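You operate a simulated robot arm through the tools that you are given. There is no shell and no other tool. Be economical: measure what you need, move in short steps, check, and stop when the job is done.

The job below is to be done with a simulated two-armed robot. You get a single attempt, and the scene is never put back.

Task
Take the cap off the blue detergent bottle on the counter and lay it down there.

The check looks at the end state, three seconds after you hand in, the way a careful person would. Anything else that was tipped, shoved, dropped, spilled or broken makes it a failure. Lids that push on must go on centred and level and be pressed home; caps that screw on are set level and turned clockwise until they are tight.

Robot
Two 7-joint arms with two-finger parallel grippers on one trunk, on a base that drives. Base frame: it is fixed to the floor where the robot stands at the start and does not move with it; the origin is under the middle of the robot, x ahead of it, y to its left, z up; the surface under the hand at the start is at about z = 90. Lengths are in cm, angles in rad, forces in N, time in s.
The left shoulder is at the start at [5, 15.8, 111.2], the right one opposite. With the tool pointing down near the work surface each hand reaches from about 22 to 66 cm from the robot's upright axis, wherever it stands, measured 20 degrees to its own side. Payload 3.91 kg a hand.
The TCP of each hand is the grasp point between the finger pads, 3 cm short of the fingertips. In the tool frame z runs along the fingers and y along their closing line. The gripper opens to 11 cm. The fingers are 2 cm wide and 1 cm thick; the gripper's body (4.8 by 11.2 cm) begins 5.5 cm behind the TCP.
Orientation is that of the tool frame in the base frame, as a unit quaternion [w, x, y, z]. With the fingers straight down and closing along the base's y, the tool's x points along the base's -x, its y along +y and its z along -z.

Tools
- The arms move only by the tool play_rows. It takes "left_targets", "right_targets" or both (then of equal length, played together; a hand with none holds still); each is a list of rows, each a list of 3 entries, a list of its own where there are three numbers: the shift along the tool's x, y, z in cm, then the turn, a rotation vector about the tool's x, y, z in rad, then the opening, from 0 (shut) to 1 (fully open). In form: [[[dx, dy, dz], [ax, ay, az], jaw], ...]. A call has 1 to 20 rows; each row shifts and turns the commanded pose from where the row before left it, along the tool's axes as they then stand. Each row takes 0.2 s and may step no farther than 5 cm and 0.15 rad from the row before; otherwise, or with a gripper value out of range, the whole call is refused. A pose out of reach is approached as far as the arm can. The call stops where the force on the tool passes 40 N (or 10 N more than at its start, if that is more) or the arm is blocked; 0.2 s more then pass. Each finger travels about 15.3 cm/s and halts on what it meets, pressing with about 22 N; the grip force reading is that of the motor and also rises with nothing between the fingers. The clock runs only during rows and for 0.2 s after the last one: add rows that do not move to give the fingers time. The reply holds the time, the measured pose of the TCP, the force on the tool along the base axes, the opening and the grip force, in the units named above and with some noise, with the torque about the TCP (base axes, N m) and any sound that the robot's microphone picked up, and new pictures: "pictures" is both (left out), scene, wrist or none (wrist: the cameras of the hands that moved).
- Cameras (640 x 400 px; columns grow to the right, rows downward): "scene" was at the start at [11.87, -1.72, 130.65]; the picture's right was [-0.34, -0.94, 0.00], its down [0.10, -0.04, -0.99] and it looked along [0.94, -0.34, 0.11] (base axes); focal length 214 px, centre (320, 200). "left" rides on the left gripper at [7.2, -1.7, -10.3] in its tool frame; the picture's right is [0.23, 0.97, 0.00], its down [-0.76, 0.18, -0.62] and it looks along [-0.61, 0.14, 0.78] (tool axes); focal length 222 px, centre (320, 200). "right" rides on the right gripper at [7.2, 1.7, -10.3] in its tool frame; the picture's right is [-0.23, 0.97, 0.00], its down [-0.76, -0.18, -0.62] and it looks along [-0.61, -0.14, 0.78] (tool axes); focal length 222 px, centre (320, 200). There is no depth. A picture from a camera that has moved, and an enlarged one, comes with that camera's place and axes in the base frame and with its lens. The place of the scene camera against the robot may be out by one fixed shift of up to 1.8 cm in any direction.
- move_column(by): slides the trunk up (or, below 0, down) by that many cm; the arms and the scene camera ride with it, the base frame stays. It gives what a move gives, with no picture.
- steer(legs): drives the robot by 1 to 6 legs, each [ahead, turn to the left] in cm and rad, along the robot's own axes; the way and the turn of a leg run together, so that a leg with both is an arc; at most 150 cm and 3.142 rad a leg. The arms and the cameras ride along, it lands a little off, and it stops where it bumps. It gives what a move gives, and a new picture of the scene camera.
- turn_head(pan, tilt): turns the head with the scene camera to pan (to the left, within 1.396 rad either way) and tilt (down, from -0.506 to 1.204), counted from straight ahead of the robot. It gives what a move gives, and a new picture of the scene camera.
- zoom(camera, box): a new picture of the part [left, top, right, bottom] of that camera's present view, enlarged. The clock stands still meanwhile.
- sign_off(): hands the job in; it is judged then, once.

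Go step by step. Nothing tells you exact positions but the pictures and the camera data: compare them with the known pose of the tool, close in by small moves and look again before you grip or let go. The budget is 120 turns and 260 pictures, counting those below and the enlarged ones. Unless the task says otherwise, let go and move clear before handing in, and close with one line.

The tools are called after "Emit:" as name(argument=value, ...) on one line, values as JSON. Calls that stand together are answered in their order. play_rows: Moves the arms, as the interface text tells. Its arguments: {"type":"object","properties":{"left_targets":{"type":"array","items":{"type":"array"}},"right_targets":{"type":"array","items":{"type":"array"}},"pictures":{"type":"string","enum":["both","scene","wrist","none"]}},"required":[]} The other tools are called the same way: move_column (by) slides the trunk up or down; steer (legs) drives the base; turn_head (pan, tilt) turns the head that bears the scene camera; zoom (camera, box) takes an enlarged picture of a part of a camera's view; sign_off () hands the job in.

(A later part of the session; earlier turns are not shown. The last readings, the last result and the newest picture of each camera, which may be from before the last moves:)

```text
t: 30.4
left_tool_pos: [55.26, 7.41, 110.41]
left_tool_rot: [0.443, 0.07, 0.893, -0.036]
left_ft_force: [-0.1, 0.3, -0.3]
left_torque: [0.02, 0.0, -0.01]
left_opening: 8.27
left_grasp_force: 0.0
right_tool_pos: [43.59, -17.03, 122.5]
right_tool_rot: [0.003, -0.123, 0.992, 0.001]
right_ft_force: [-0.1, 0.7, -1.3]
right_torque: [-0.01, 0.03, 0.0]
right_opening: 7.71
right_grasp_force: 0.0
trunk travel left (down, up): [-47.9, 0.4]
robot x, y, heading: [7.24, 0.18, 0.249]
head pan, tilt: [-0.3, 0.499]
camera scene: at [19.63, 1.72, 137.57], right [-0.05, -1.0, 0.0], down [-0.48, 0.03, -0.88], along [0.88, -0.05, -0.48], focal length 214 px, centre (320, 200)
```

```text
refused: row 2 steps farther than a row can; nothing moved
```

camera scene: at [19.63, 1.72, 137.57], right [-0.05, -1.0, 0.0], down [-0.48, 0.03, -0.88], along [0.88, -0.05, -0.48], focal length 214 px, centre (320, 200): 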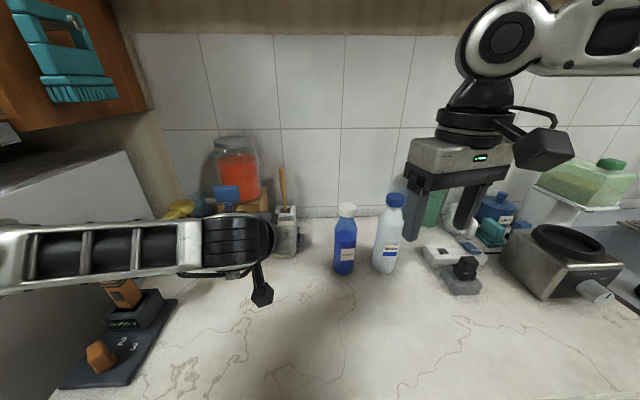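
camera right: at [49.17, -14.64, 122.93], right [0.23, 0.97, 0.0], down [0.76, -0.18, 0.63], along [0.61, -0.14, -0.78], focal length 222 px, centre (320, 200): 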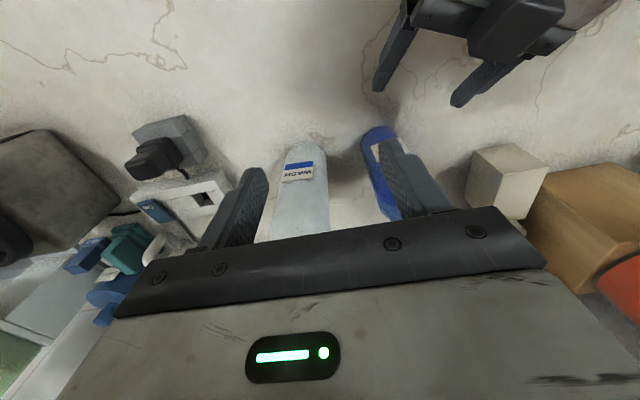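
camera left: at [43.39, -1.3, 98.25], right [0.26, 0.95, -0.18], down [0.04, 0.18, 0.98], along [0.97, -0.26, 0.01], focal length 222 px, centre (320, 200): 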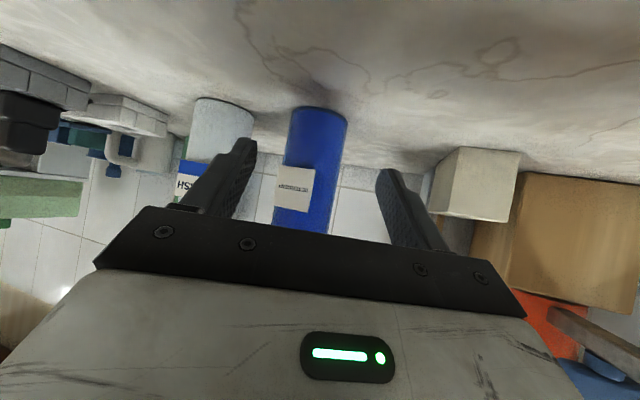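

Emit:
play_rows(right_targets=[[[0, 0, 3], [0, 0, 0], 0.7], [[0, 0, 3], [0, 0, 0], 0.7], [[-4, 0.7, 0], [0, 0, 0], 0.7], [[-4, 0.7, 0], [0, 0, 0], 0.7], [[-4, 0.7, 0], [0, 0, 0], 0.7], [[-4, 0.8, 0], [0, 0, 0], 0.7], [[-3, 0, 0], [0, 0, 0], 0.7], [[0, 0, 0], [0, 0, 0], 0.7]])

```text
t: 32.2
left_tool_pos: [55.46, 7.45, 110.53]
left_tool_rot: [0.443, 0.069, 0.893, -0.035]
left_ft_force: [0.2, -0.3, 0.6]
left_torque: [0.0, 0.0, -0.03]
left_opening: 8.27
left_grasp_force: 0.0
right_tool_pos: [61.42, -9.65, 116.64]
right_tool_rot: [0.003, -0.123, 0.992, 0.001]
right_ft_force: [-0.9, -0.2, -0.4]
right_torque: [0.01, -0.03, 0.02]
right_opening: 7.71
right_grasp_force: 0.0
trunk travel left (down, up): [-47.9, 0.4]
robot x, y, heading: [7.39, -0.02, 0.25]
head pan, tilt: [-0.3, 0.499]
camera scene: at [19.59, 1.72, 137.59], right [-0.05, -1.0, 0.0], down [-0.48, 0.03, -0.88], along [0.88, -0.05, -0.48], focal length 214 px, centre (320, 200)
camera right: at [53.95, -9.65, 126.79], right [-0.02, 1.0, 0.0], down [0.78, 0.01, 0.63], along [0.63, 0.01, -0.78], focal length 222 px, centre (320, 200)
```

scene: 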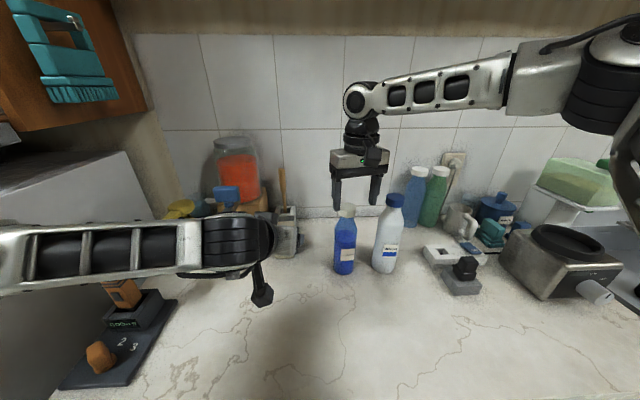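
right: 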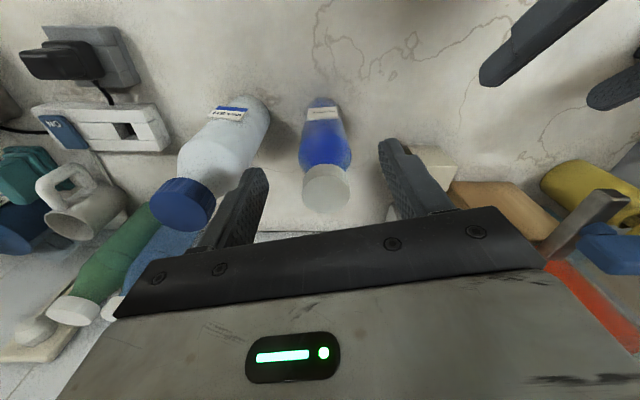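

It reaches now. I enlarge the wrist view to fix the cap's place.

Emit:
zoom(camera="right", box=[260, 140, 420, 240])

```text
4.00 times, centred on (340, 190) of right
camera zoom: at [53.95, -9.65, 126.79], right [-0.02, 1.0, 0.0], down [0.78, 0.01, 0.63], along [0.63, 0.01, -0.78], focal length 888 px, centre (240, 240)
```

zoom: 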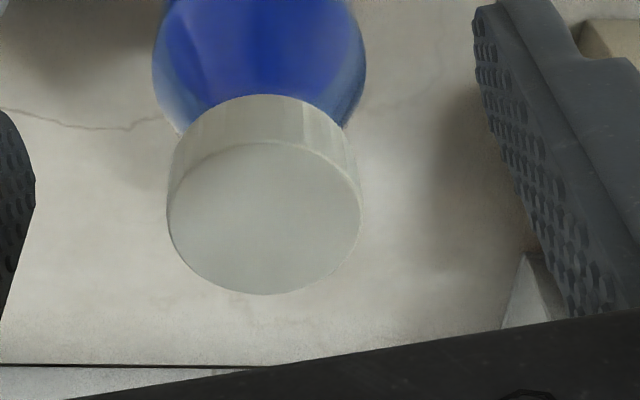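

The cap top is at about (66, -8.8, 110.7). I bring the left hand back to its earlier stand-off in front of the bottle: yaw, drop, then slide across.

Emit:
play_rows(left_targets=[[[0, 0, 0], [0.0975, 0, 0.074], 0.75], [[0, 0, 0], [0.0975, 0, 0.074], 0.75], [[3.35, 0, 2.53], [0, 0, 0], 0.75], [[3.35, 0, 2.53], [0, 0, 0], 0.75], [[3.35, 0, 2.53], [0, 0, 0], 0.75], [[-0.98, -3.7, 1.32], [0, 0, 0], 0.75], [[-0.98, -3.7, 1.32], [0, 0, 0], 0.75], [[-0.98, -3.7, 1.32], [0, 0, 0], 0.75], [[0, 0, 0], [0, 0, 0], 0.75]])

```text
t: 34.2
left_tool_pos: [55.5, -4.72, 97.79]
left_tool_rot: [0.436, 0.177, 0.878, -0.089]
left_ft_force: [0.2, -0.3, 0.3]
left_torque: [-0.04, 0.03, -0.03]
left_opening: 8.26
left_grasp_force: 0.1
right_tool_pos: [61.44, -9.49, 116.55]
right_tool_rot: [0.003, -0.123, 0.992, 0.001]
right_ft_force: [-0.6, 0.7, -0.8]
right_torque: [-0.05, 0.01, 0.02]
right_opening: 7.69
right_grasp_force: 0.0
trunk travel left (down, up): [-47.9, 0.4]
robot x, y, heading: [6.87, -0.11, 0.245]
head pan, tilt: [-0.3, 0.499]
camera scene: at [19.63, 1.77, 137.58], right [-0.05, -1.0, 0.0], down [-0.48, 0.03, -0.88], along [0.88, -0.05, -0.48], focal length 214 px, centre (320, 200)
camera left: at [43.19, -1.35, 98.1], right [0.25, 0.95, -0.18], down [0.04, 0.18, 0.98], along [0.97, -0.26, 0.01], focal length 222 px, centre (320, 200)
```

scene: 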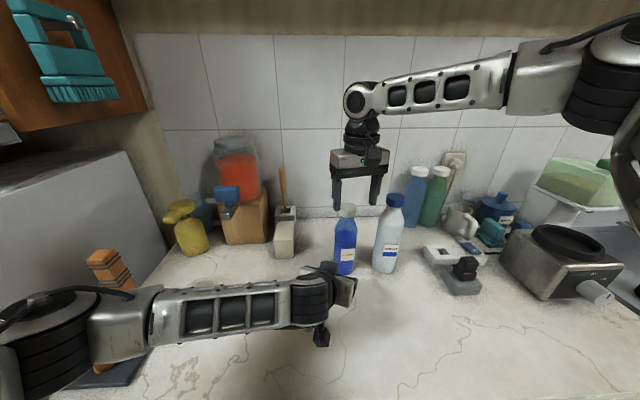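
left: 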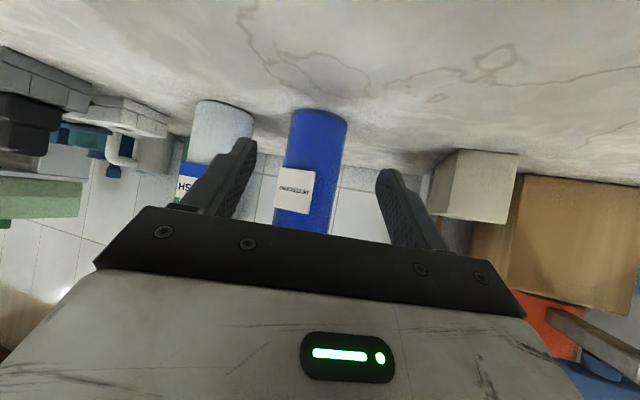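

Same view as before the first grip. I advance 10.5 cm and close on the body.

Emit:
play_rows(left_targets=[[[-1.58, 0, 2.1], [0, 0, 0], 0.75], [[-1.58, 0, 2.1], [0, 0, 0], 0.75], [[-1.58, 0, 2.1], [0, 0, 0], 0.75], [[-1.58, 0, 2.1], [0, 0, 0], 0.75], [[0, 0, 0], [0, 0, 0], 0.75], [[0, 0, 0], [0, 0, 0], 0.65], [[0, 0, 0], [0, 0, 0], 0.58], [[0, 0, 0], [0, 0, 0], 0.53], [[0, 0, 0], [0, 0, 0], 0.48], [[0, 0, 0], [0, 0, 0], 0.43], [[0, 0, 0], [0, 0, 0], 0.3], [[0, 0, 0], [0, 0, 0], 0.3]])

Emit:
zoom(camera="right", box=[260, 140, 420, 240])

```text
t: 36.8
left_tool_pos: [65.14, -8.72, 97.71]
left_tool_rot: [0.436, 0.178, 0.878, -0.089]
left_ft_force: [0.9, 1.2, 0.1]
left_torque: [0.04, -0.17, 0.07]
left_opening: 5.94
left_grasp_force: 21.9
right_tool_pos: [61.32, -9.61, 116.51]
right_tool_rot: [0.003, -0.123, 0.992, 0.001]
right_ft_force: [0.0, -0.4, -0.4]
right_torque: [0.03, -0.01, -0.02]
right_opening: 7.68
right_grasp_force: 0.1
trunk travel left (down, up): [-47.9, 0.4]
robot x, y, heading: [6.84, -0.04, 0.25]
head pan, tilt: [-0.3, 0.499]
camera scene: at [19.64, 1.74, 137.58], right [-0.05, -1.0, 0.0], down [-0.48, 0.03, -0.88], along [0.88, -0.05, -0.48], focal length 214 px, centre (320, 200)
camera left: at [52.95, -5.48, 98.03], right [0.25, 0.95, -0.18], down [0.04, 0.18, 0.98], along [0.97, -0.26, 0.01], focal length 222 px, centre (320, 200)
```

scene: 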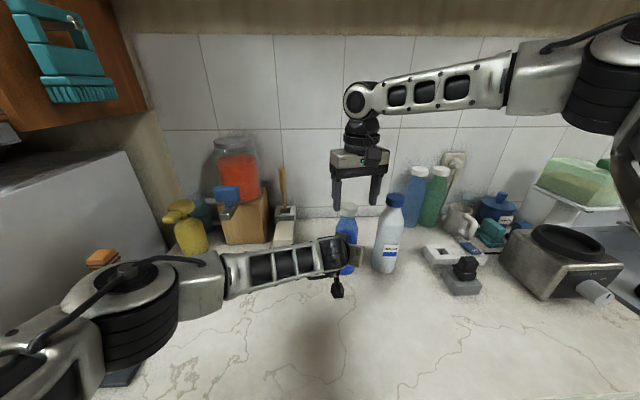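
left: 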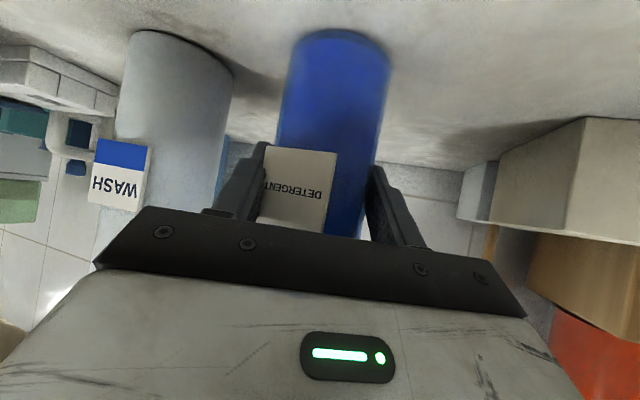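

```text
4.00 times, centred on (340, 190) of right
camera zoom: at [53.97, -9.65, 126.77], right [-0.02, 1.0, 0.0], down [0.78, 0.01, 0.63], along [0.63, 0.01, -0.78], focal length 888 px, centre (240, 240)
```

zoom: 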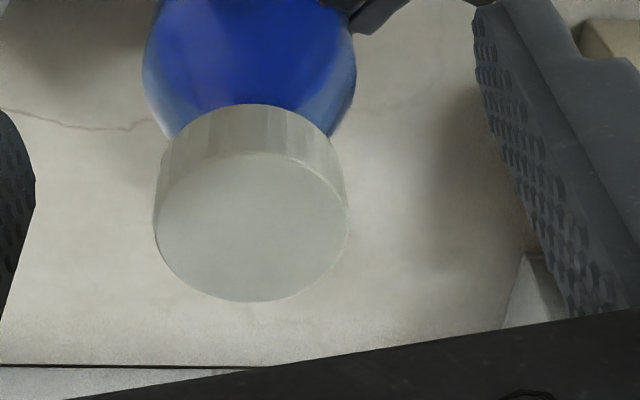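

The bottle is held again and shifted slightly; the cap is at about (66.4, -9.15, 110.6). I move the right hand over it, jaws parallel to spare room, and pre-turn it clockwise by 1.2 rad for the first stroke.

Emit:
play_rows(right_targets=[[[-2.5, -0.4, 0], [0, 0, 0], 0.7], [[-2.44, -0.43, 0], [0, 0, 0], 0.7], [[0, 0, 0], [0, 0, 0.15], 0.7], [[0, 0, 0], [0, 0, 0.15], 0.7], [[0, 0, 0], [0, 0, 0.15], 0.7], [[0, 0, 0], [0, 0, 0.15], 0.7], [[0, 0, 0], [0, 0, 0.15], 0.7], [[0, 0, 0], [0, 0, 0.15], 0.7], [[0, 0, 0], [0, 0, 0.15], 0.7], [[0, 0, 0], [0, 0, 0.15], 0.7], [[0, 0, 0], [0, 0, 0], 0.7]])

```text
t: 39.2
left_tool_pos: [65.15, -8.8, 97.74]
left_tool_rot: [0.436, 0.179, 0.877, -0.09]
left_ft_force: [-2.5, -1.1, 0.1]
left_torque: [-0.14, -0.04, -0.05]
left_opening: 5.96
left_grasp_force: 22.1
right_tool_pos: [65.78, -9.78, 116.63]
right_tool_rot: [0.002, 0.46, 0.888, 0.002]
right_ft_force: [0.4, 0.0, 0.4]
right_torque: [0.02, -0.01, -0.02]
right_opening: 7.7
right_grasp_force: 0.2
right hand out of reach, approached as far as the arm can: row 2
trunk travel left (down, up): [-47.9, 0.4]
robot x, y, heading: [7.0, 0.11, 0.244]
head pan, tilt: [-0.3, 0.499]
camera scene: at [19.62, 1.7, 137.58], right [-0.05, -1.0, 0.0], down [-0.48, 0.03, -0.88], along [0.88, -0.05, -0.48], focal length 214 px, centre (320, 200)
camera right: at [63.08, -2.77, 126.82], right [0.93, 0.38, 0.01], down [0.29, -0.73, 0.62], along [0.24, -0.57, -0.78], focal length 222 px, centre (320, 200)
```

scene: 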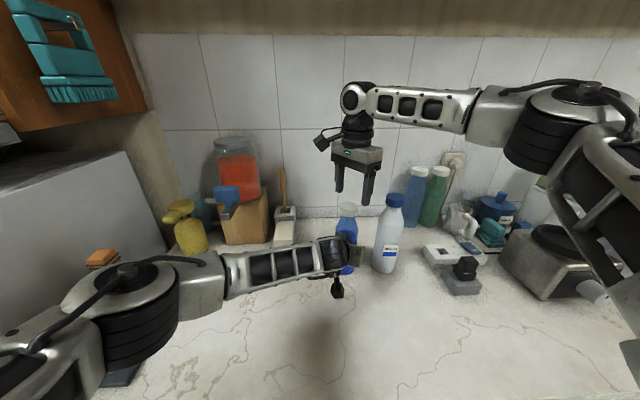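
right: 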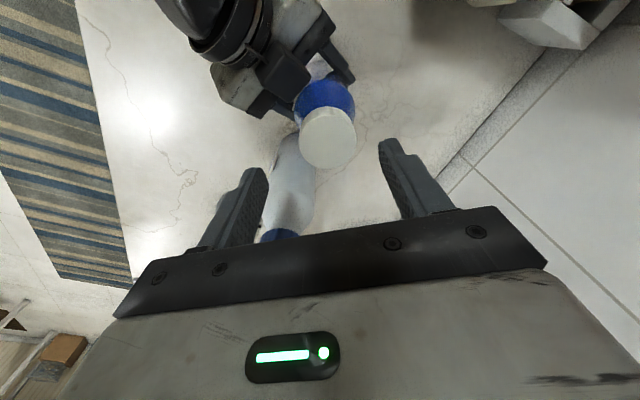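

The cap triangulates to (66.2, -9.0). I shift slightly and lower in part.

Emit:
play_rows(right_targets=[[[0.4, 0.8, 0], [0, 0, 0], 0.7], [[0, 0, 1.5], [0, 0, 0], 0.7], [[0, 0, 1.5], [0, 0, 0], 0.7], [[0, 0, 0], [0, 0, 0], 0.7]], pictures="wrist")

```text
t: 40.2
left_tool_pos: [65.2, -8.74, 97.75]
left_tool_rot: [0.435, 0.179, 0.878, -0.09]
left_ft_force: [-1.2, -1.1, 0.2]
left_torque: [-0.08, -0.04, -0.04]
left_opening: 5.94
left_grasp_force: 22.1
right_tool_pos: [65.61, -9.45, 113.55]
right_tool_rot: [0.001, 0.458, 0.889, 0.003]
right_ft_force: [0.1, -0.2, 0.2]
right_torque: [0.01, -0.02, -0.01]
right_opening: 7.71
right_grasp_force: 0.1
right hand out of reach, approached as far as the arm can: row 1
trunk travel left (down, up): [-47.9, 0.4]
robot x, y, heading: [6.76, -0.43, 0.248]
head pan, tilt: [-0.3, 0.499]
camera right: at [62.88, -2.52, 123.77], right [0.93, 0.38, 0.0], down [0.29, -0.73, 0.62], along [0.24, -0.57, -0.78], focal length 222 px, centre (320, 200)
```

right: 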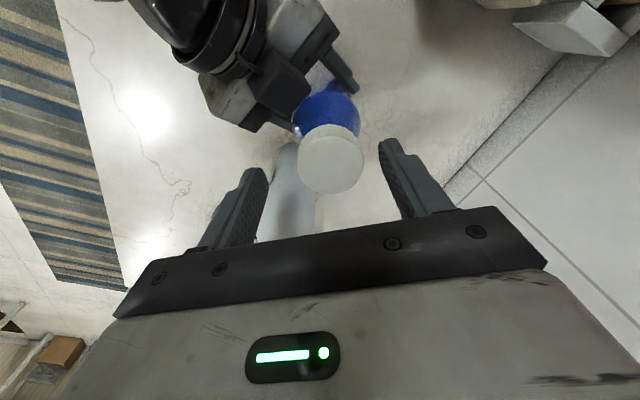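

The cap is about 1 cm toward the far finger. I shift again now that the hand is lower.

Emit:
play_rows(right_targets=[[[0.2, 1.0, 0.5], [0, 0, 0], 0.7], [[0, 0, 0.5], [0, 0, 0], 0.7], [[0, 0, 0], [0, 0, 0], 0.7]], pictures="wrist")

```text
t: 41.0
left_tool_pos: [65.23, -8.73, 97.84]
left_tool_rot: [0.436, 0.178, 0.878, -0.089]
left_ft_force: [-0.8, 0.1, 1.2]
left_torque: [-0.01, -0.05, -0.01]
left_opening: 5.98
left_grasp_force: 22.1
right_tool_pos: [65.43, -9.45, 112.53]
right_tool_rot: [0.001, 0.459, 0.889, 0.003]
right_ft_force: [-1.0, -0.5, -0.2]
right_torque: [0.0, -0.01, -0.02]
right_opening: 7.71
right_grasp_force: 0.0
right hand out of reach, approached as far as the arm can: row 1
trunk travel left (down, up): [-47.9, 0.4]
robot x, y, heading: [7.21, -0.09, 0.245]
head pan, tilt: [-0.3, 0.499]
camera right: at [62.83, -2.43, 122.79], right [0.93, 0.38, 0.01], down [0.29, -0.73, 0.62], along [0.24, -0.57, -0.78], focal length 222 px, centre (320, 200)
```

right: 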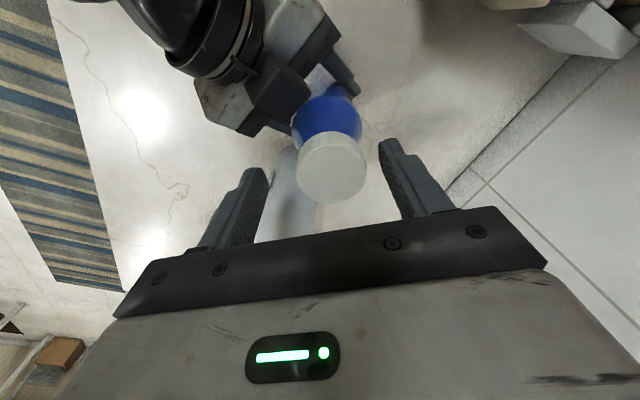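

The right arm is at its limit about 1 cm short. I'll raise the right hand and use the left to lift the bottle a few mm, bring it 3 cm nearer and set it down.

Emit:
play_rows(right_targets=[[[0, 0, -2], [0, 0, 0], 0.7], [[0, 0, -2], [0, 0, 0], 0.7], [[0, 0, 0], [0, 0, 0], 0.7]], pictures="none")

Emit:
play_rows(left_targets=[[[-0.2, 0, -0.15], [0, 0, 0], 0.3], [[-0.2, 0, -0.15], [0, 0, 0], 0.3], [[0.42, -0.29, -0.55], [0, 0, 0], 0.3], [[0.42, -0.29, -0.55], [0, 0, 0], 0.3], [[0.42, -0.29, -0.55], [0, 0, 0], 0.3], [[0.42, -0.29, -0.55], [0, 0, 0], 0.3], [[0, 0, 0], [0, 0, 0], 0.3], [[0.16, 0, 0.12], [0, 0, 0], 0.3], [[0.16, 0, 0.12], [0, 0, 0], 0.3], [[0.08, 0, 0.06], [0, 0, 0], 0.3], [[0, 0, 0], [0, 0, 0], 0.3]])

```text
t: 41.8
left_tool_pos: [65.15, -8.71, 97.77]
left_tool_rot: [0.436, 0.178, 0.877, -0.09]
left_ft_force: [-1.3, 0.1, 0.2]
left_torque: [0.03, -0.06, 0.03]
left_opening: 5.94
left_grasp_force: 22.6
right_tool_pos: [65.67, -9.35, 116.68]
right_tool_rot: [0.002, 0.459, 0.888, 0.003]
right_ft_force: [-1.3, -0.8, 0.4]
right_torque: [0.0, 0.02, 0.0]
right_opening: 7.69
right_grasp_force: 0.1
trunk travel left (down, up): [-47.9, 0.4]
robot x, y, heading: [7.15, 0.23, 0.242]
head pan, tilt: [-0.3, 0.499]
```

```text
t: 44.2
left_tool_pos: [62.27, -8.83, 97.71]
left_tool_rot: [0.435, 0.179, 0.878, -0.09]
left_ft_force: [0.2, -0.6, -4.1]
left_torque: [0.03, 0.04, 0.01]
left_opening: 5.97
left_grasp_force: 22.3
right_tool_pos: [65.68, -9.39, 116.51]
right_tool_rot: [0.0, 0.46, 0.888, 0.003]
right_ft_force: [-0.6, -0.1, 0.4]
right_torque: [-0.01, -0.02, -0.01]
right_opening: 7.71
right_grasp_force: 0.1
trunk travel left (down, up): [-47.9, 0.4]
robot x, y, heading: [7.17, -0.25, 0.246]
head pan, tilt: [-0.3, 0.499]
camera scene: at [19.67, 1.71, 137.57], right [-0.05, -1.0, 0.0], down [-0.48, 0.03, -0.88], along [0.88, -0.05, -0.48], focal length 214 px, centre (320, 200)
camera left: at [50.06, -5.49, 98.06], right [0.25, 0.95, -0.18], down [0.04, 0.18, 0.98], along [0.97, -0.26, 0.01], focal length 222 px, centre (320, 200)
```

scene: 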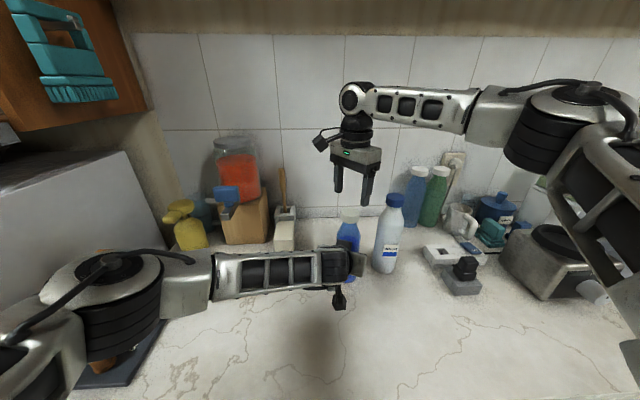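
left: 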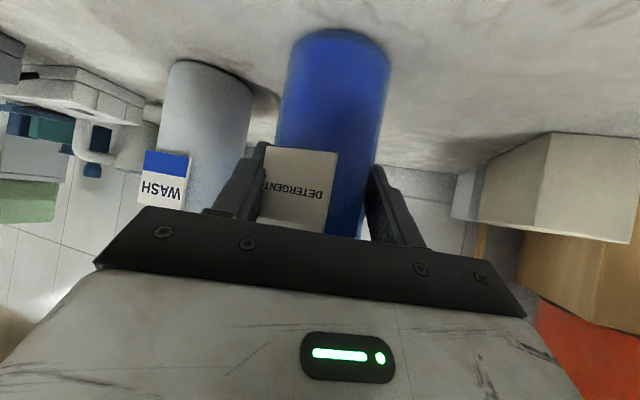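

The bottle moved 2.9 cm nearer; it's barely off the counter, so I lower it a touch more. The right hand goes over the new cap position at (63.3, -9.0) and partly down.

Emit:
play_rows(left_targets=[[[0.08, 0, 0.06], [0, 0, 0], 0.3], [[0.04, 0, 0.03], [0, 0, 0], 0.3], [[0, 0, 0], [0, 0, 0], 0.3], [[0, 0, 0], [0, 0, 0], 0.3]], right_targets=[[[1.7, -1.65, 0], [0, 0, 0], 0.7], [[0, 0, 1.5], [0, 0, 0], 0.7], [[0, 0, 1], [0, 0, 0], 0.7], [[0, 0, 0], [0, 0, 0], 0.7]], pictures="wrist")

```text
t: 45.2
left_tool_pos: [62.22, -8.8, 97.72]
left_tool_rot: [0.436, 0.178, 0.877, -0.089]
left_ft_force: [1.4, -0.6, 4.5]
left_torque: [-0.03, -0.28, -0.06]
left_opening: 5.96
left_grasp_force: 21.8
right_tool_pos: [63.23, -8.88, 114.15]
right_tool_rot: [0.002, 0.46, 0.888, 0.003]
right_ft_force: [0.3, 0.4, 0.2]
right_torque: [-0.02, 0.0, -0.01]
right_opening: 7.69
right_grasp_force: 0.0
trunk travel left (down, up): [-47.9, 0.4]
robot x, y, heading: [6.97, -0.35, 0.247]
head pan, tilt: [-0.3, 0.499]
camera right: at [60.5, -1.99, 124.35], right [0.93, 0.38, 0.01], down [0.29, -0.73, 0.62], along [0.24, -0.57, -0.78], focal length 222 px, centre (320, 200)
camera left: at [50.04, -5.47, 98.01], right [0.26, 0.95, -0.18], down [0.04, 0.18, 0.98], along [0.97, -0.26, 0.01], focal length 222 px, centre (320, 200)
```

right: 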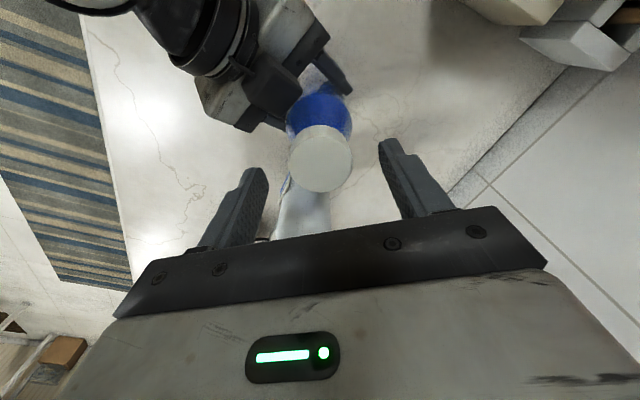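
left: 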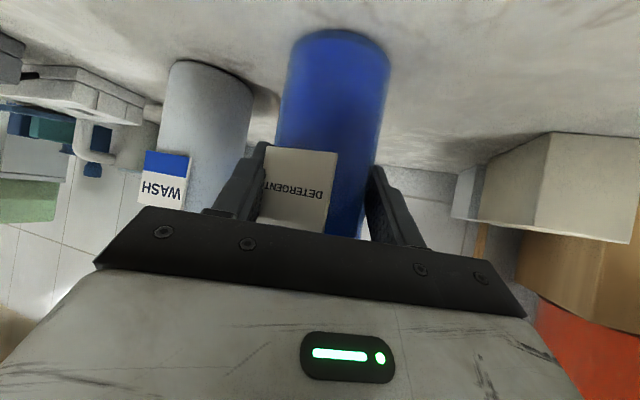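

The bottle now rests on the counter and the cap is nearly centred. I lower to cap height and close gently.

Emit:
play_rows(right_targets=[[[0.1, 0.25, 1], [0, 0, 0], 0.7], [[0, 0, 1], [0, 0, 0], 0.7], [[0, 0, 0.9], [0, 0, 0], 0.7], [[0, 0, 0], [0, 0, 0], 0.6], [[0, 0, 0], [0, 0, 0], 0.5], [[0, 0, 0], [0, 0, 0], 0.42], [[0, 0, 0], [0, 0, 0], 0.36], [[0, 0, 0], [0, 0, 0], 0.2], [[0, 0, 0], [0, 0, 0], 0.2]])

Emit:
zoom(camera="scene", box=[290, 130, 410, 300])

```text
t: 47.2
left_tool_pos: [62.29, -8.67, 97.72]
left_tool_rot: [0.437, 0.178, 0.877, -0.089]
left_ft_force: [10.1, 1.0, 9.0]
left_torque: [-0.24, 0.15, -0.04]
left_opening: 5.95
left_grasp_force: 22.0
right_tool_pos: [63.36, -8.69, 111.24]
right_tool_rot: [0.001, 0.459, 0.889, 0.002]
right_ft_force: [-8.0, -2.2, 0.0]
right_torque: [-0.12, 0.33, -0.05]
right_opening: 4.21
right_grasp_force: 22.1
trunk travel left (down, up): [-47.9, 0.4]
robot x, y, heading: [6.76, 0.11, 0.247]
head pan, tilt: [-0.3, 0.499]
camera scene: at [19.54, 1.71, 137.59], right [-0.05, -1.0, 0.0], down [-0.48, 0.03, -0.88], along [0.88, -0.05, -0.48], focal length 214 px, centre (320, 200)
camera right: at [60.61, -1.76, 121.38], right [0.93, 0.38, 0.0], down [0.29, -0.73, 0.62], along [0.24, -0.57, -0.78], focal length 222 px, centre (320, 200)
```

scene: 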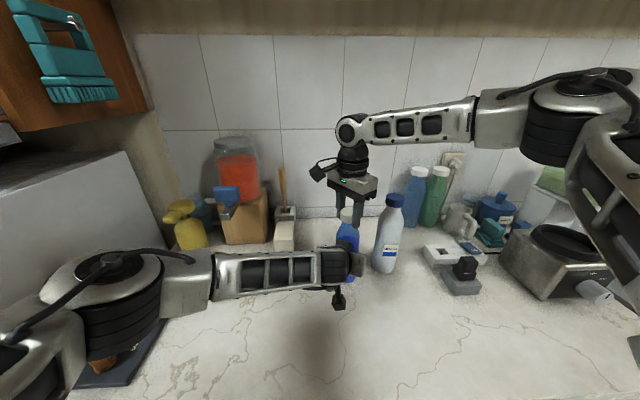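
right: 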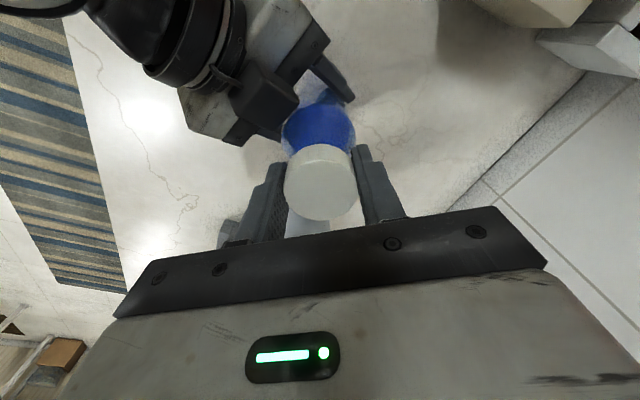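

```text
2.35 times, centred on (350, 215) of scene
camera zoom: at [19.54, 1.71, 137.59], right [-0.05, -1.0, 0.0], down [-0.48, 0.03, -0.88], along [0.88, -0.05, -0.48], focal length 505 px, centre (249, 165)
```

zoom: 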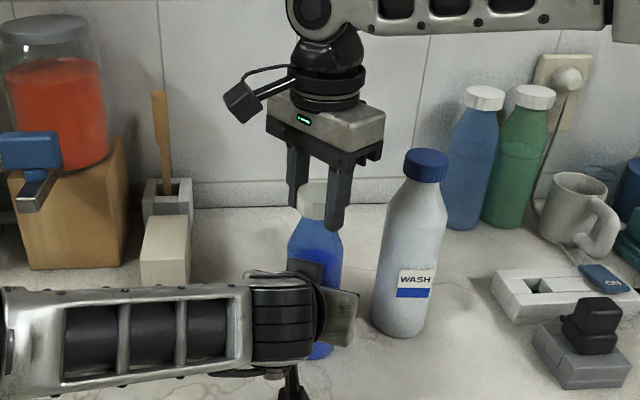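

The cap is gripped at 4.2 cm. I ease off the side force and turn counter-clockwise about 0.6 rad to feel the thread.

Emit:
play_rows(right_targets=[[[0.1, -0.15, 0], [0, 0, 0], 0.2], [[0, 0, 0], [0, 0, -0.1], 0.2], [[0, 0, 0], [0, 0, -0.1], 0.2], [[0, 0, 0], [0, 0, -0.1], 0.2], [[0, 0, 0], [0, 0, -0.1], 0.2], [[0, 0, 0], [0, 0, -0.1], 0.2], [[0, 0, 0], [0, 0, -0.1], 0.2], [[0, 0, 0], [0, 0, 0], 0.2]], pictures="wrist")

```text
t: 49.0
left_tool_pos: [62.26, -8.7, 97.66]
left_tool_rot: [0.437, 0.177, 0.878, -0.089]
left_ft_force: [6.1, 6.3, 9.5]
left_torque: [-0.13, 0.32, 0.17]
left_opening: 5.96
left_grasp_force: 21.3
right_tool_pos: [63.17, -8.69, 111.27]
right_tool_rot: [0.001, 0.175, 0.985, 0.002]
right_ft_force: [-8.6, -4.6, 0.1]
right_torque: [-0.14, 0.34, -0.01]
right_opening: 4.23
right_grasp_force: 22.1
trunk travel left (down, up): [-47.9, 0.4]
robot x, y, heading: [6.71, 0.11, 0.244]
head pan, tilt: [-0.3, 0.499]
camera right: at [57.02, -4.55, 121.42], right [0.55, 0.84, 0.0], down [0.65, -0.43, 0.62], along [0.52, -0.34, -0.78], focal length 222 px, centre (320, 200)
```

right: 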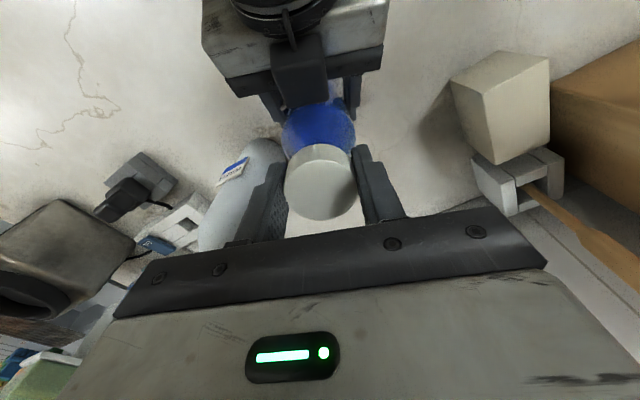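

It turned smoothly with little torque. I continue the stroke another 1.5 rad.

Emit:
play_rows(right_targets=[[[0, 0, 0], [0, 0, -0.125], 0.2], [[0, 0, 0], [0, 0, -0.125], 0.2], [[0, 0, 0], [0, 0, -0.125], 0.2], [[0, 0, 0], [0, 0, -0.125], 0.2], [[0, 0, 0], [0, 0, -0.125], 0.2], [[0, 0, 0], [0, 0, -0.125], 0.2], [[0, 0, 0], [0, 0, -0.125], 0.2], [[0, 0, 0], [0, 0, -0.125], 0.2], [[0, 0, 0], [0, 0, -0.125], 0.2], [[0, 0, 0], [0, 0, -0.125], 0.2], [[0, 0, 0], [0, 0, -0.125], 0.2], [[0, 0, 0], [0, 0, -0.125], 0.2], [[0, 0, 0], [0, 0, 0], 0.2]])

```text
t: 51.8
left_tool_pos: [62.25, -8.65, 97.67]
left_tool_rot: [0.436, 0.177, 0.878, -0.089]
left_ft_force: [-12.1, 25.0, 8.8]
left_torque: [-1.48, -2.13, 0.35]
left_opening: 5.98
left_grasp_force: 22.5
right_tool_pos: [63.27, -8.78, 111.26]
right_tool_rot: [0.005, -0.542, 0.84, -0.002]
right_ft_force: [13.7, -18.4, 3.6]
right_torque: [-0.02, 0.03, -0.07]
right_opening: 4.19
right_grasp_force: 22.3
trunk travel left (down, up): [-47.9, 0.4]
robot x, y, heading: [7.09, 0.19, 0.245]
head pan, tilt: [-0.3, 0.499]
camera scene: at [19.52, 1.81, 137.6], right [-0.05, -1.0, 0.0], down [-0.48, 0.03, -0.88], along [0.88, -0.05, -0.48], focal length 214 px, centre (320, 200)
camera right: at [58.78, -14.56, 121.41], right [-0.79, 0.61, -0.01], down [0.47, 0.62, 0.63], along [0.39, 0.5, -0.78], focal length 222 px, centre (320, 200)
```

scene: 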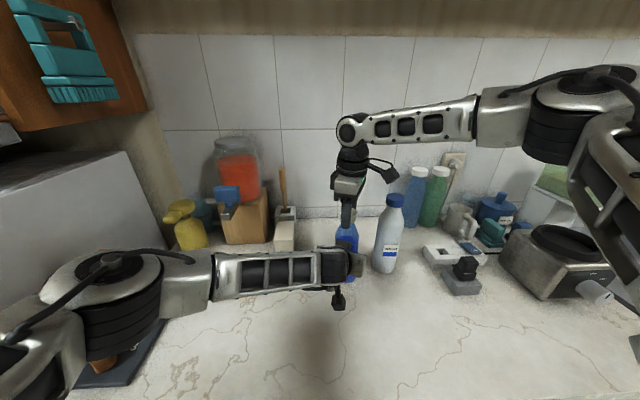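
right: 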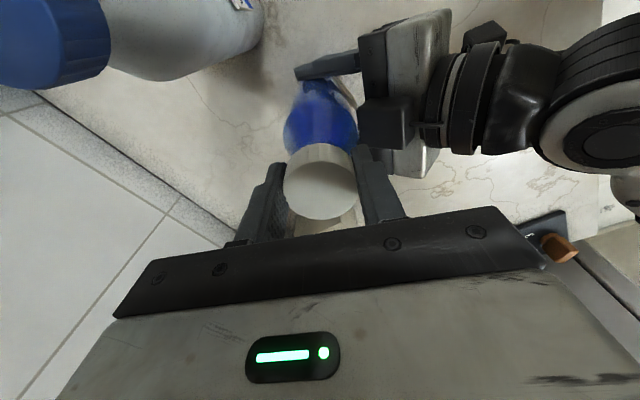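

The stroke went well apart from side load from slight miscentring. I open, swing back 2.25 rad around the cap and re-grip.

Emit:
play_rows(right_targets=[[[0, -0.15, 0], [0, 0, 0], 0.4], [[0, 0, 0], [0, 0, 0], 0.55], [[0, 0, 0], [0, 0, 0.15], 0.55], [[0, 0, 0], [0, 0, 0.15], 0.55], [[0, 0, 0], [0, 0, 0.15], 0.55], [[0, 0, 0], [0, 0, 0.15], 0.55], [[0, 0, 0], [0, 0, 0.15], 0.55], [[0, 0, 0], [0, 0, 0.15], 0.55], [[0, 0, 0], [0, 0, 0.15], 0.55], [[0, 0, 0], [0, 0, 0.15], 0.55], [[0, 0, 0], [0, 0, 0.15], 0.55], [[0, 0, 0], [0, 0, 0.15], 0.55], [[0, 0, 0], [0, 0, 0.15], 0.55], [[0, 0, 0], [0, 0, 0.15], 0.55], [[0, 0, 0], [0, 0, 0.15], 0.55], [[0, 0, 0], [0, 0, 0.15], 0.55], [[0, 0, 0], [0, 0, 0.15], 0.55], [[0, 0, 0], [0, 0, 0], 0.55]], pictures="both")

Emit:
zoom(camera="right", box=[240, 60, 400, 240])

```text
t: 55.6
left_tool_pos: [62.38, -8.72, 97.59]
left_tool_rot: [0.436, 0.179, 0.878, -0.09]
left_ft_force: [-0.7, 0.4, -2.8]
left_torque: [0.05, -0.01, -0.03]
left_opening: 5.93
left_grasp_force: 22.2
right_tool_pos: [63.48, -8.79, 111.06]
right_tool_rot: [0.001, 0.525, 0.851, 0.002]
right_ft_force: [-0.1, -0.1, 0.7]
right_torque: [0.0, 0.0, 0.01]
right_opening: 6.04
right_grasp_force: 0.1
trunk travel left (down, up): [-47.9, 0.4]
robot x, y, heading: [6.9, -0.03, 0.242]
head pan, tilt: [-0.3, 0.499]
camera scene: at [19.66, 1.72, 137.58], right [-0.05, -1.0, 0.0], down [-0.48, 0.03, -0.88], along [0.88, -0.05, -0.48], focal length 214 px, centre (320, 200)
camera right: at [61.74, -1.48, 121.37], right [0.97, 0.23, 0.0], down [0.18, -0.76, 0.62], along [0.15, -0.6, -0.78], focal length 222 px, centre (320, 200)
```

scene: 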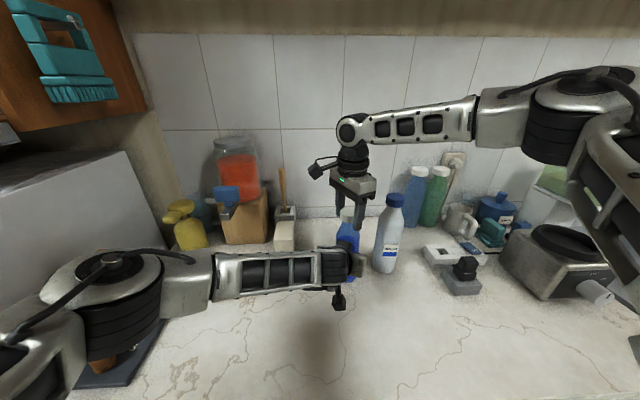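
right: 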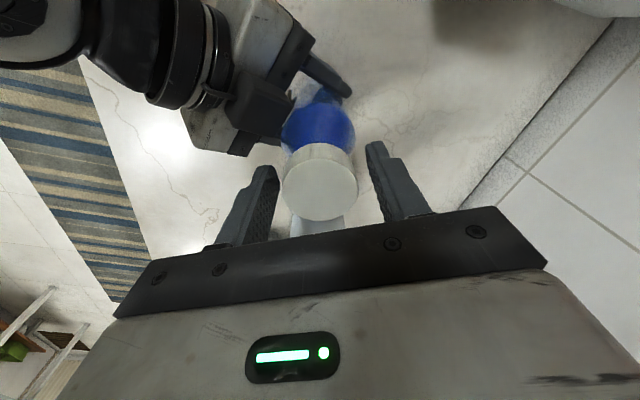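

```text
2.22 times, centred on (320, 150) of right
camera zoom: at [61.74, -1.48, 121.37], right [0.97, 0.23, 0.0], down [0.18, -0.76, 0.62], along [0.15, -0.6, -0.78], focal length 494 px, centre (320, 311)
```

zoom: 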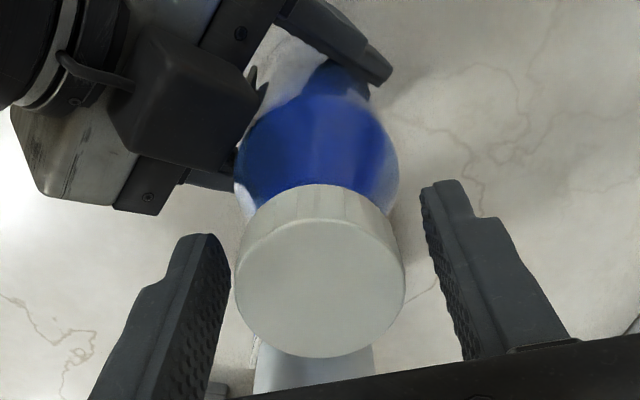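

The cap is level, and a bit closer to one finger. I shift 0.3 cm, grip and turn another 2.25 rad.

Emit:
play_rows(right_targets=[[[0, -0.3, 0], [0, 0, 0], 0.45], [[0, 0, 0], [0, 0, 0], 0.2], [[0, 0, 0], [0, 0, 0], 0.2], [[0, 0, 0], [0, 0, -0.14], 0.2], [[0, 0, 0], [0, 0, -0.14], 0.2], [[0, 0, 0], [0, 0, -0.14], 0.2], [[0, 0, 0], [0, 0, -0.14], 0.2], [[0, 0, 0], [0, 0, -0.14], 0.2], [[0, 0, 0], [0, 0, -0.14], 0.2], [[0, 0, 0], [0, 0, -0.14], 0.2], [[0, 0, 0], [0, 0, -0.14], 0.2], [[0, 0, 0], [0, 0, -0.14], 0.2], [[0, 0, 0], [0, 0, -0.14], 0.2], [[0, 0, 0], [0, 0, -0.14], 0.2], [[0, 0, 0], [0, 0, -0.14], 0.2], [[0, 0, 0], [0, 0, -0.14], 0.2], [[0, 0, 0], [0, 0, -0.14], 0.2], [[0, 0, 0], [0, 0, -0.14], 0.2], [[0, 0, 0], [0, 0, -0.14], 0.2], [[0, 0, 0], [0, 0, 0], 0.2]])

Emit:
zoom(camera="left", box=[160, 0, 480, 240])

```text
t: 59.8
left_tool_pos: [62.33, -8.68, 97.63]
left_tool_rot: [0.436, 0.178, 0.878, -0.088]
left_ft_force: [-12.6, 19.0, -3.8]
left_torque: [-1.63, -1.78, 0.12]
left_opening: 5.92
left_grasp_force: 21.9
right_tool_pos: [63.21, -9.08, 111.13]
right_tool_rot: [0.005, -0.538, 0.843, -0.002]
right_ft_force: [12.8, -16.5, 7.1]
right_torque: [-0.23, 0.0, -0.02]
right_opening: 4.18
right_grasp_force: 22.1
trunk travel left (down, up): [-47.9, 0.4]
robot x, y, heading: [7.09, 0.22, 0.247]
head pan, tilt: [-0.3, 0.499]
camera scene: at [19.6, 1.75, 137.59], right [-0.05, -1.0, 0.0], down [-0.48, 0.03, -0.88], along [0.88, -0.05, -0.48], focal length 214 px, centre (320, 200)
camera right: at [58.67, -14.74, 121.36], right [-0.79, 0.62, -0.01], down [0.48, 0.62, 0.63], along [0.39, 0.49, -0.78], focal length 222 px, centre (320, 200)
```

scene: 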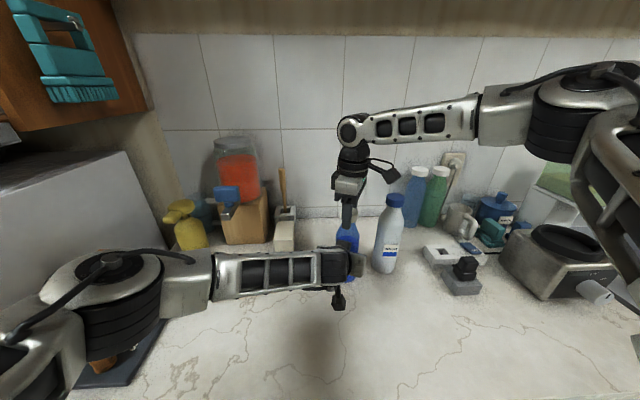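
right: 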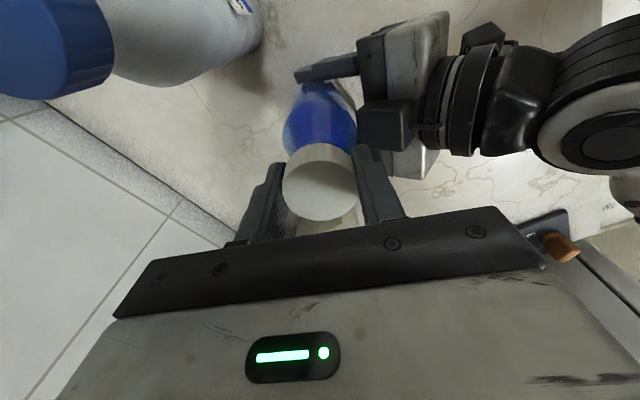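

```text
1.67 times, centred on (320, 120) of left
camera zoom: at [50.05, -5.36, 97.93], right [0.25, 0.95, -0.18], down [0.04, 0.18, 0.98], along [0.97, -0.25, 0.01], focal length 370 px, centre (320, 333)
```

zoom: 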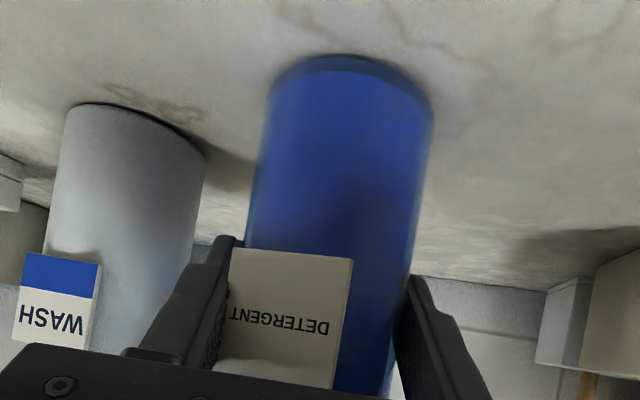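

The label stays put between the left fingers, so the bottle isn't turning, and the cap now pushes up on the right hand as it should. Another back-swing, slightly higher.

Emit:
play_rows(right_targets=[[[0, -0.1, 0], [0, 0, 0], 0.4], [[0, 0, -0.15], [0, 0, 0], 0.55], [[0, 0, 0], [0, 0, 0.15], 0.55], [[0, 0, 0], [0, 0, 0.15], 0.55], [[0, 0, 0], [0, 0, 0.15], 0.55], [[0, 0, 0], [0, 0, 0.15], 0.55], [[0, 0, 0], [0, 0, 0.15], 0.55], [[0, 0, 0], [0, 0, 0.15], 0.55], [[0, 0, 0], [0, 0, 0.15], 0.55], [[0, 0, 0], [0, 0, 0.15], 0.55], [[0, 0, 0], [0, 0, 0.15], 0.55], [[0, 0, 0], [0, 0, 0.15], 0.55], [[0, 0, 0], [0, 0, 0.15], 0.55], [[0, 0, 0], [0, 0, 0.15], 0.55], [[0, 0, 0], [0, 0, 0.15], 0.55], [[0, 0, 0], [0, 0, 0.15], 0.55], [[0, 0, 0], [0, 0, 0.15], 0.55], [[0, 0, 0], [0, 0, 0], 0.55]], pictures="wrist")

Emit:
zoom(camera="right", box=[240, 60, 400, 240])

```text
t: 63.6
left_tool_pos: [62.33, -8.8, 97.58]
left_tool_rot: [0.435, 0.178, 0.878, -0.09]
left_ft_force: [0.2, -1.2, -0.7]
left_torque: [0.02, -0.02, -0.05]
left_opening: 5.93
left_grasp_force: 22.2
right_tool_pos: [63.36, -8.99, 111.36]
right_tool_rot: [0.001, 0.529, 0.849, 0.002]
right_ft_force: [-0.4, -0.4, 0.3]
right_torque: [0.01, 0.03, -0.03]
right_opening: 6.09
right_grasp_force: 0.2
trunk travel left (down, up): [-47.9, 0.4]
robot x, y, heading: [6.86, 0.07, 0.243]
head pan, tilt: [-0.3, 0.499]
camera right: at [61.64, -1.66, 121.54], right [0.97, 0.23, 0.0], down [0.17, -0.76, 0.62], along [0.14, -0.6, -0.78], focal length 222 px, centre (320, 200)
```

right: 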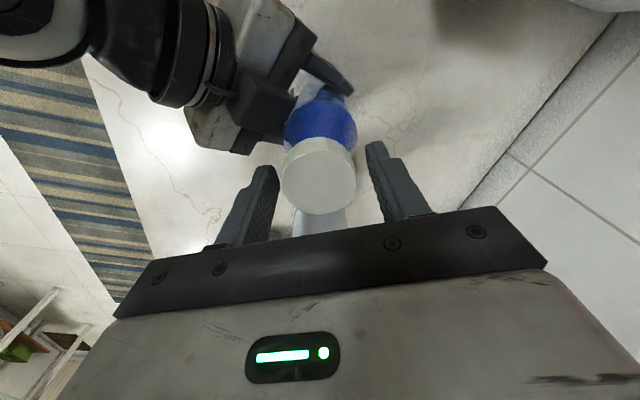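

```text
2.22 times, centred on (320, 150) of right
camera zoom: at [61.64, -1.66, 121.54], right [0.97, 0.23, 0.0], down [0.17, -0.76, 0.62], along [0.14, -0.6, -0.78], focal length 494 px, centre (320, 311)
```

zoom: 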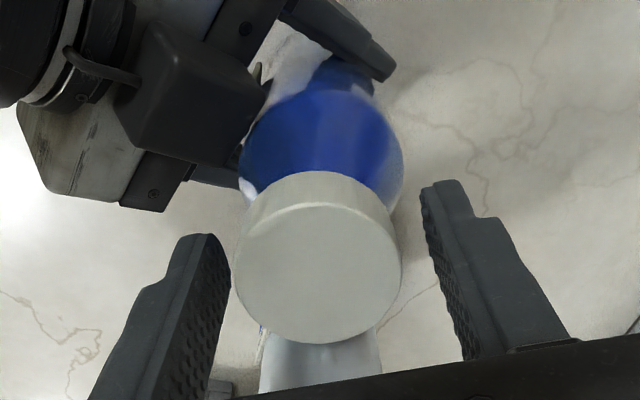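

The cap may be loosening (slightly offset). I re-grip, turn another 2.25 rad while rising a little, and watch the vertical force.

Emit:
play_rows(right_targets=[[[0, -0.25, 0], [0, 0, 0], 0.45], [[0, 0, 0], [0, 0, 0], 0.2], [[0, 0, 0], [0, 0, 0], 0.2], [[0, 0, -0.01], [0, 0, -0.14], 0.2], [[0, 0, -0.01], [0, 0, -0.14], 0.2], [[0, 0, -0.01], [0, 0, -0.14], 0.2], [[0, 0, -0.01], [0, 0, -0.14], 0.2], [[0, 0, -0.01], [0, 0, -0.14], 0.2], [[0, 0, -0.01], [0, 0, -0.14], 0.2], [[0, 0, -0.01], [0, 0, -0.14], 0.2], [[0, 0, -0.01], [0, 0, -0.14], 0.2], [[0, 0, -0.01], [0, 0, -0.14], 0.2], [[0, 0, -0.01], [0, 0, -0.14], 0.2], [[0, 0, -0.01], [0, 0, -0.14], 0.2], [[0, 0, -0.01], [0, 0, -0.14], 0.2], [[0, 0, -0.01], [0, 0, -0.14], 0.2], [[0, 0, -0.01], [0, 0, -0.14], 0.2], [[0, 0, -0.01], [0, 0, -0.14], 0.2], [[0, 0, -0.01], [0, 0, -0.14], 0.2], [[0, 0, 0], [0, 0, 0], 0.2]], pictures="none")

Emit:
play_rows(right_targets=[[[0, -0.1, -0.1], [0, 0, 0], 0.2], [[0, 0, -0.1], [0, 0, 0], 0.2], [[0, 0, -0.1], [0, 0, 0], 0.2]])

```text
t: 67.8
left_tool_pos: [62.27, -8.69, 97.53]
left_tool_rot: [0.435, 0.179, 0.878, -0.09]
left_ft_force: [-14.0, 3.8, -0.8]
left_torque: [-0.31, -1.7, 0.07]
left_opening: 5.93
left_grasp_force: 22.2
right_tool_pos: [62.98, -9.06, 111.43]
right_tool_rot: [0.004, -0.536, 0.844, 0.0]
right_ft_force: [14.1, -2.9, -1.4]
right_torque: [-0.06, -0.13, -0.01]
right_opening: 4.16
right_grasp_force: 22.6
trunk travel left (down, up): [-47.9, 0.4]
robot x, y, heading: [6.82, -0.08, 0.247]
head pan, tilt: [-0.3, 0.499]
```

```text
t: 68.6
left_tool_pos: [62.37, -8.85, 97.67]
left_tool_rot: [0.436, 0.179, 0.877, -0.091]
left_ft_force: [-7.0, -0.6, 0.2]
left_torque: [0.09, -0.93, -0.06]
left_opening: 5.94
left_grasp_force: 22.2
right_tool_pos: [63.09, -9.03, 111.74]
right_tool_rot: [0.001, -0.535, 0.845, 0.001]
right_ft_force: [6.0, 0.6, -5.3]
right_torque: [0.0, 0.0, -0.04]
right_opening: 4.15
right_grasp_force: 22.2
trunk travel left (down, up): [-47.9, 0.4]
robot x, y, heading: [6.86, 0.02, 0.244]
head pan, tilt: [-0.3, 0.499]
camera scene: at [19.67, 1.71, 137.57], right [-0.05, -1.0, 0.0], down [-0.48, 0.03, -0.88], along [0.88, -0.05, -0.48], focal length 214 px, centre (320, 200)
camera right: at [58.54, -14.86, 121.91], right [-0.78, 0.62, 0.0], down [0.49, 0.61, 0.63], along [0.39, 0.49, -0.78], focal length 222 px, centre (320, 200)
```

scene: 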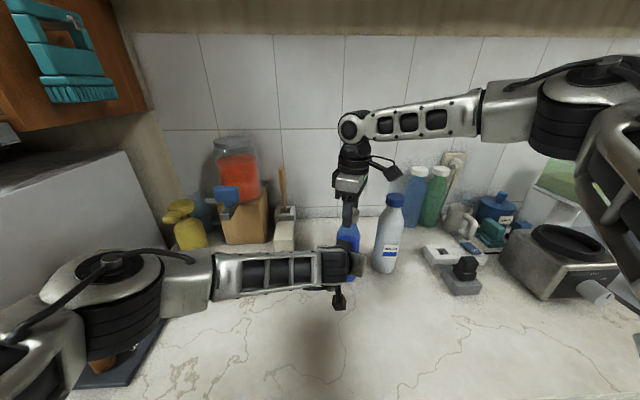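
right: 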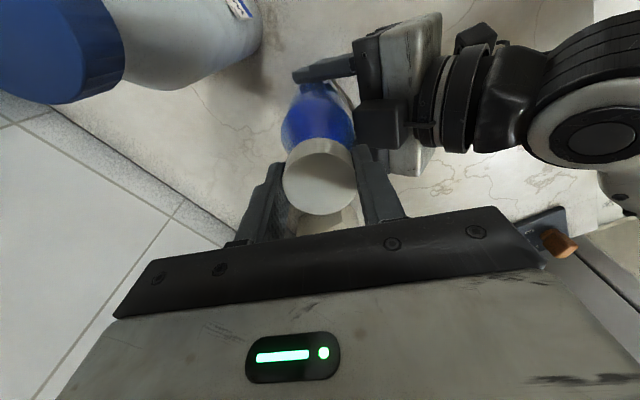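

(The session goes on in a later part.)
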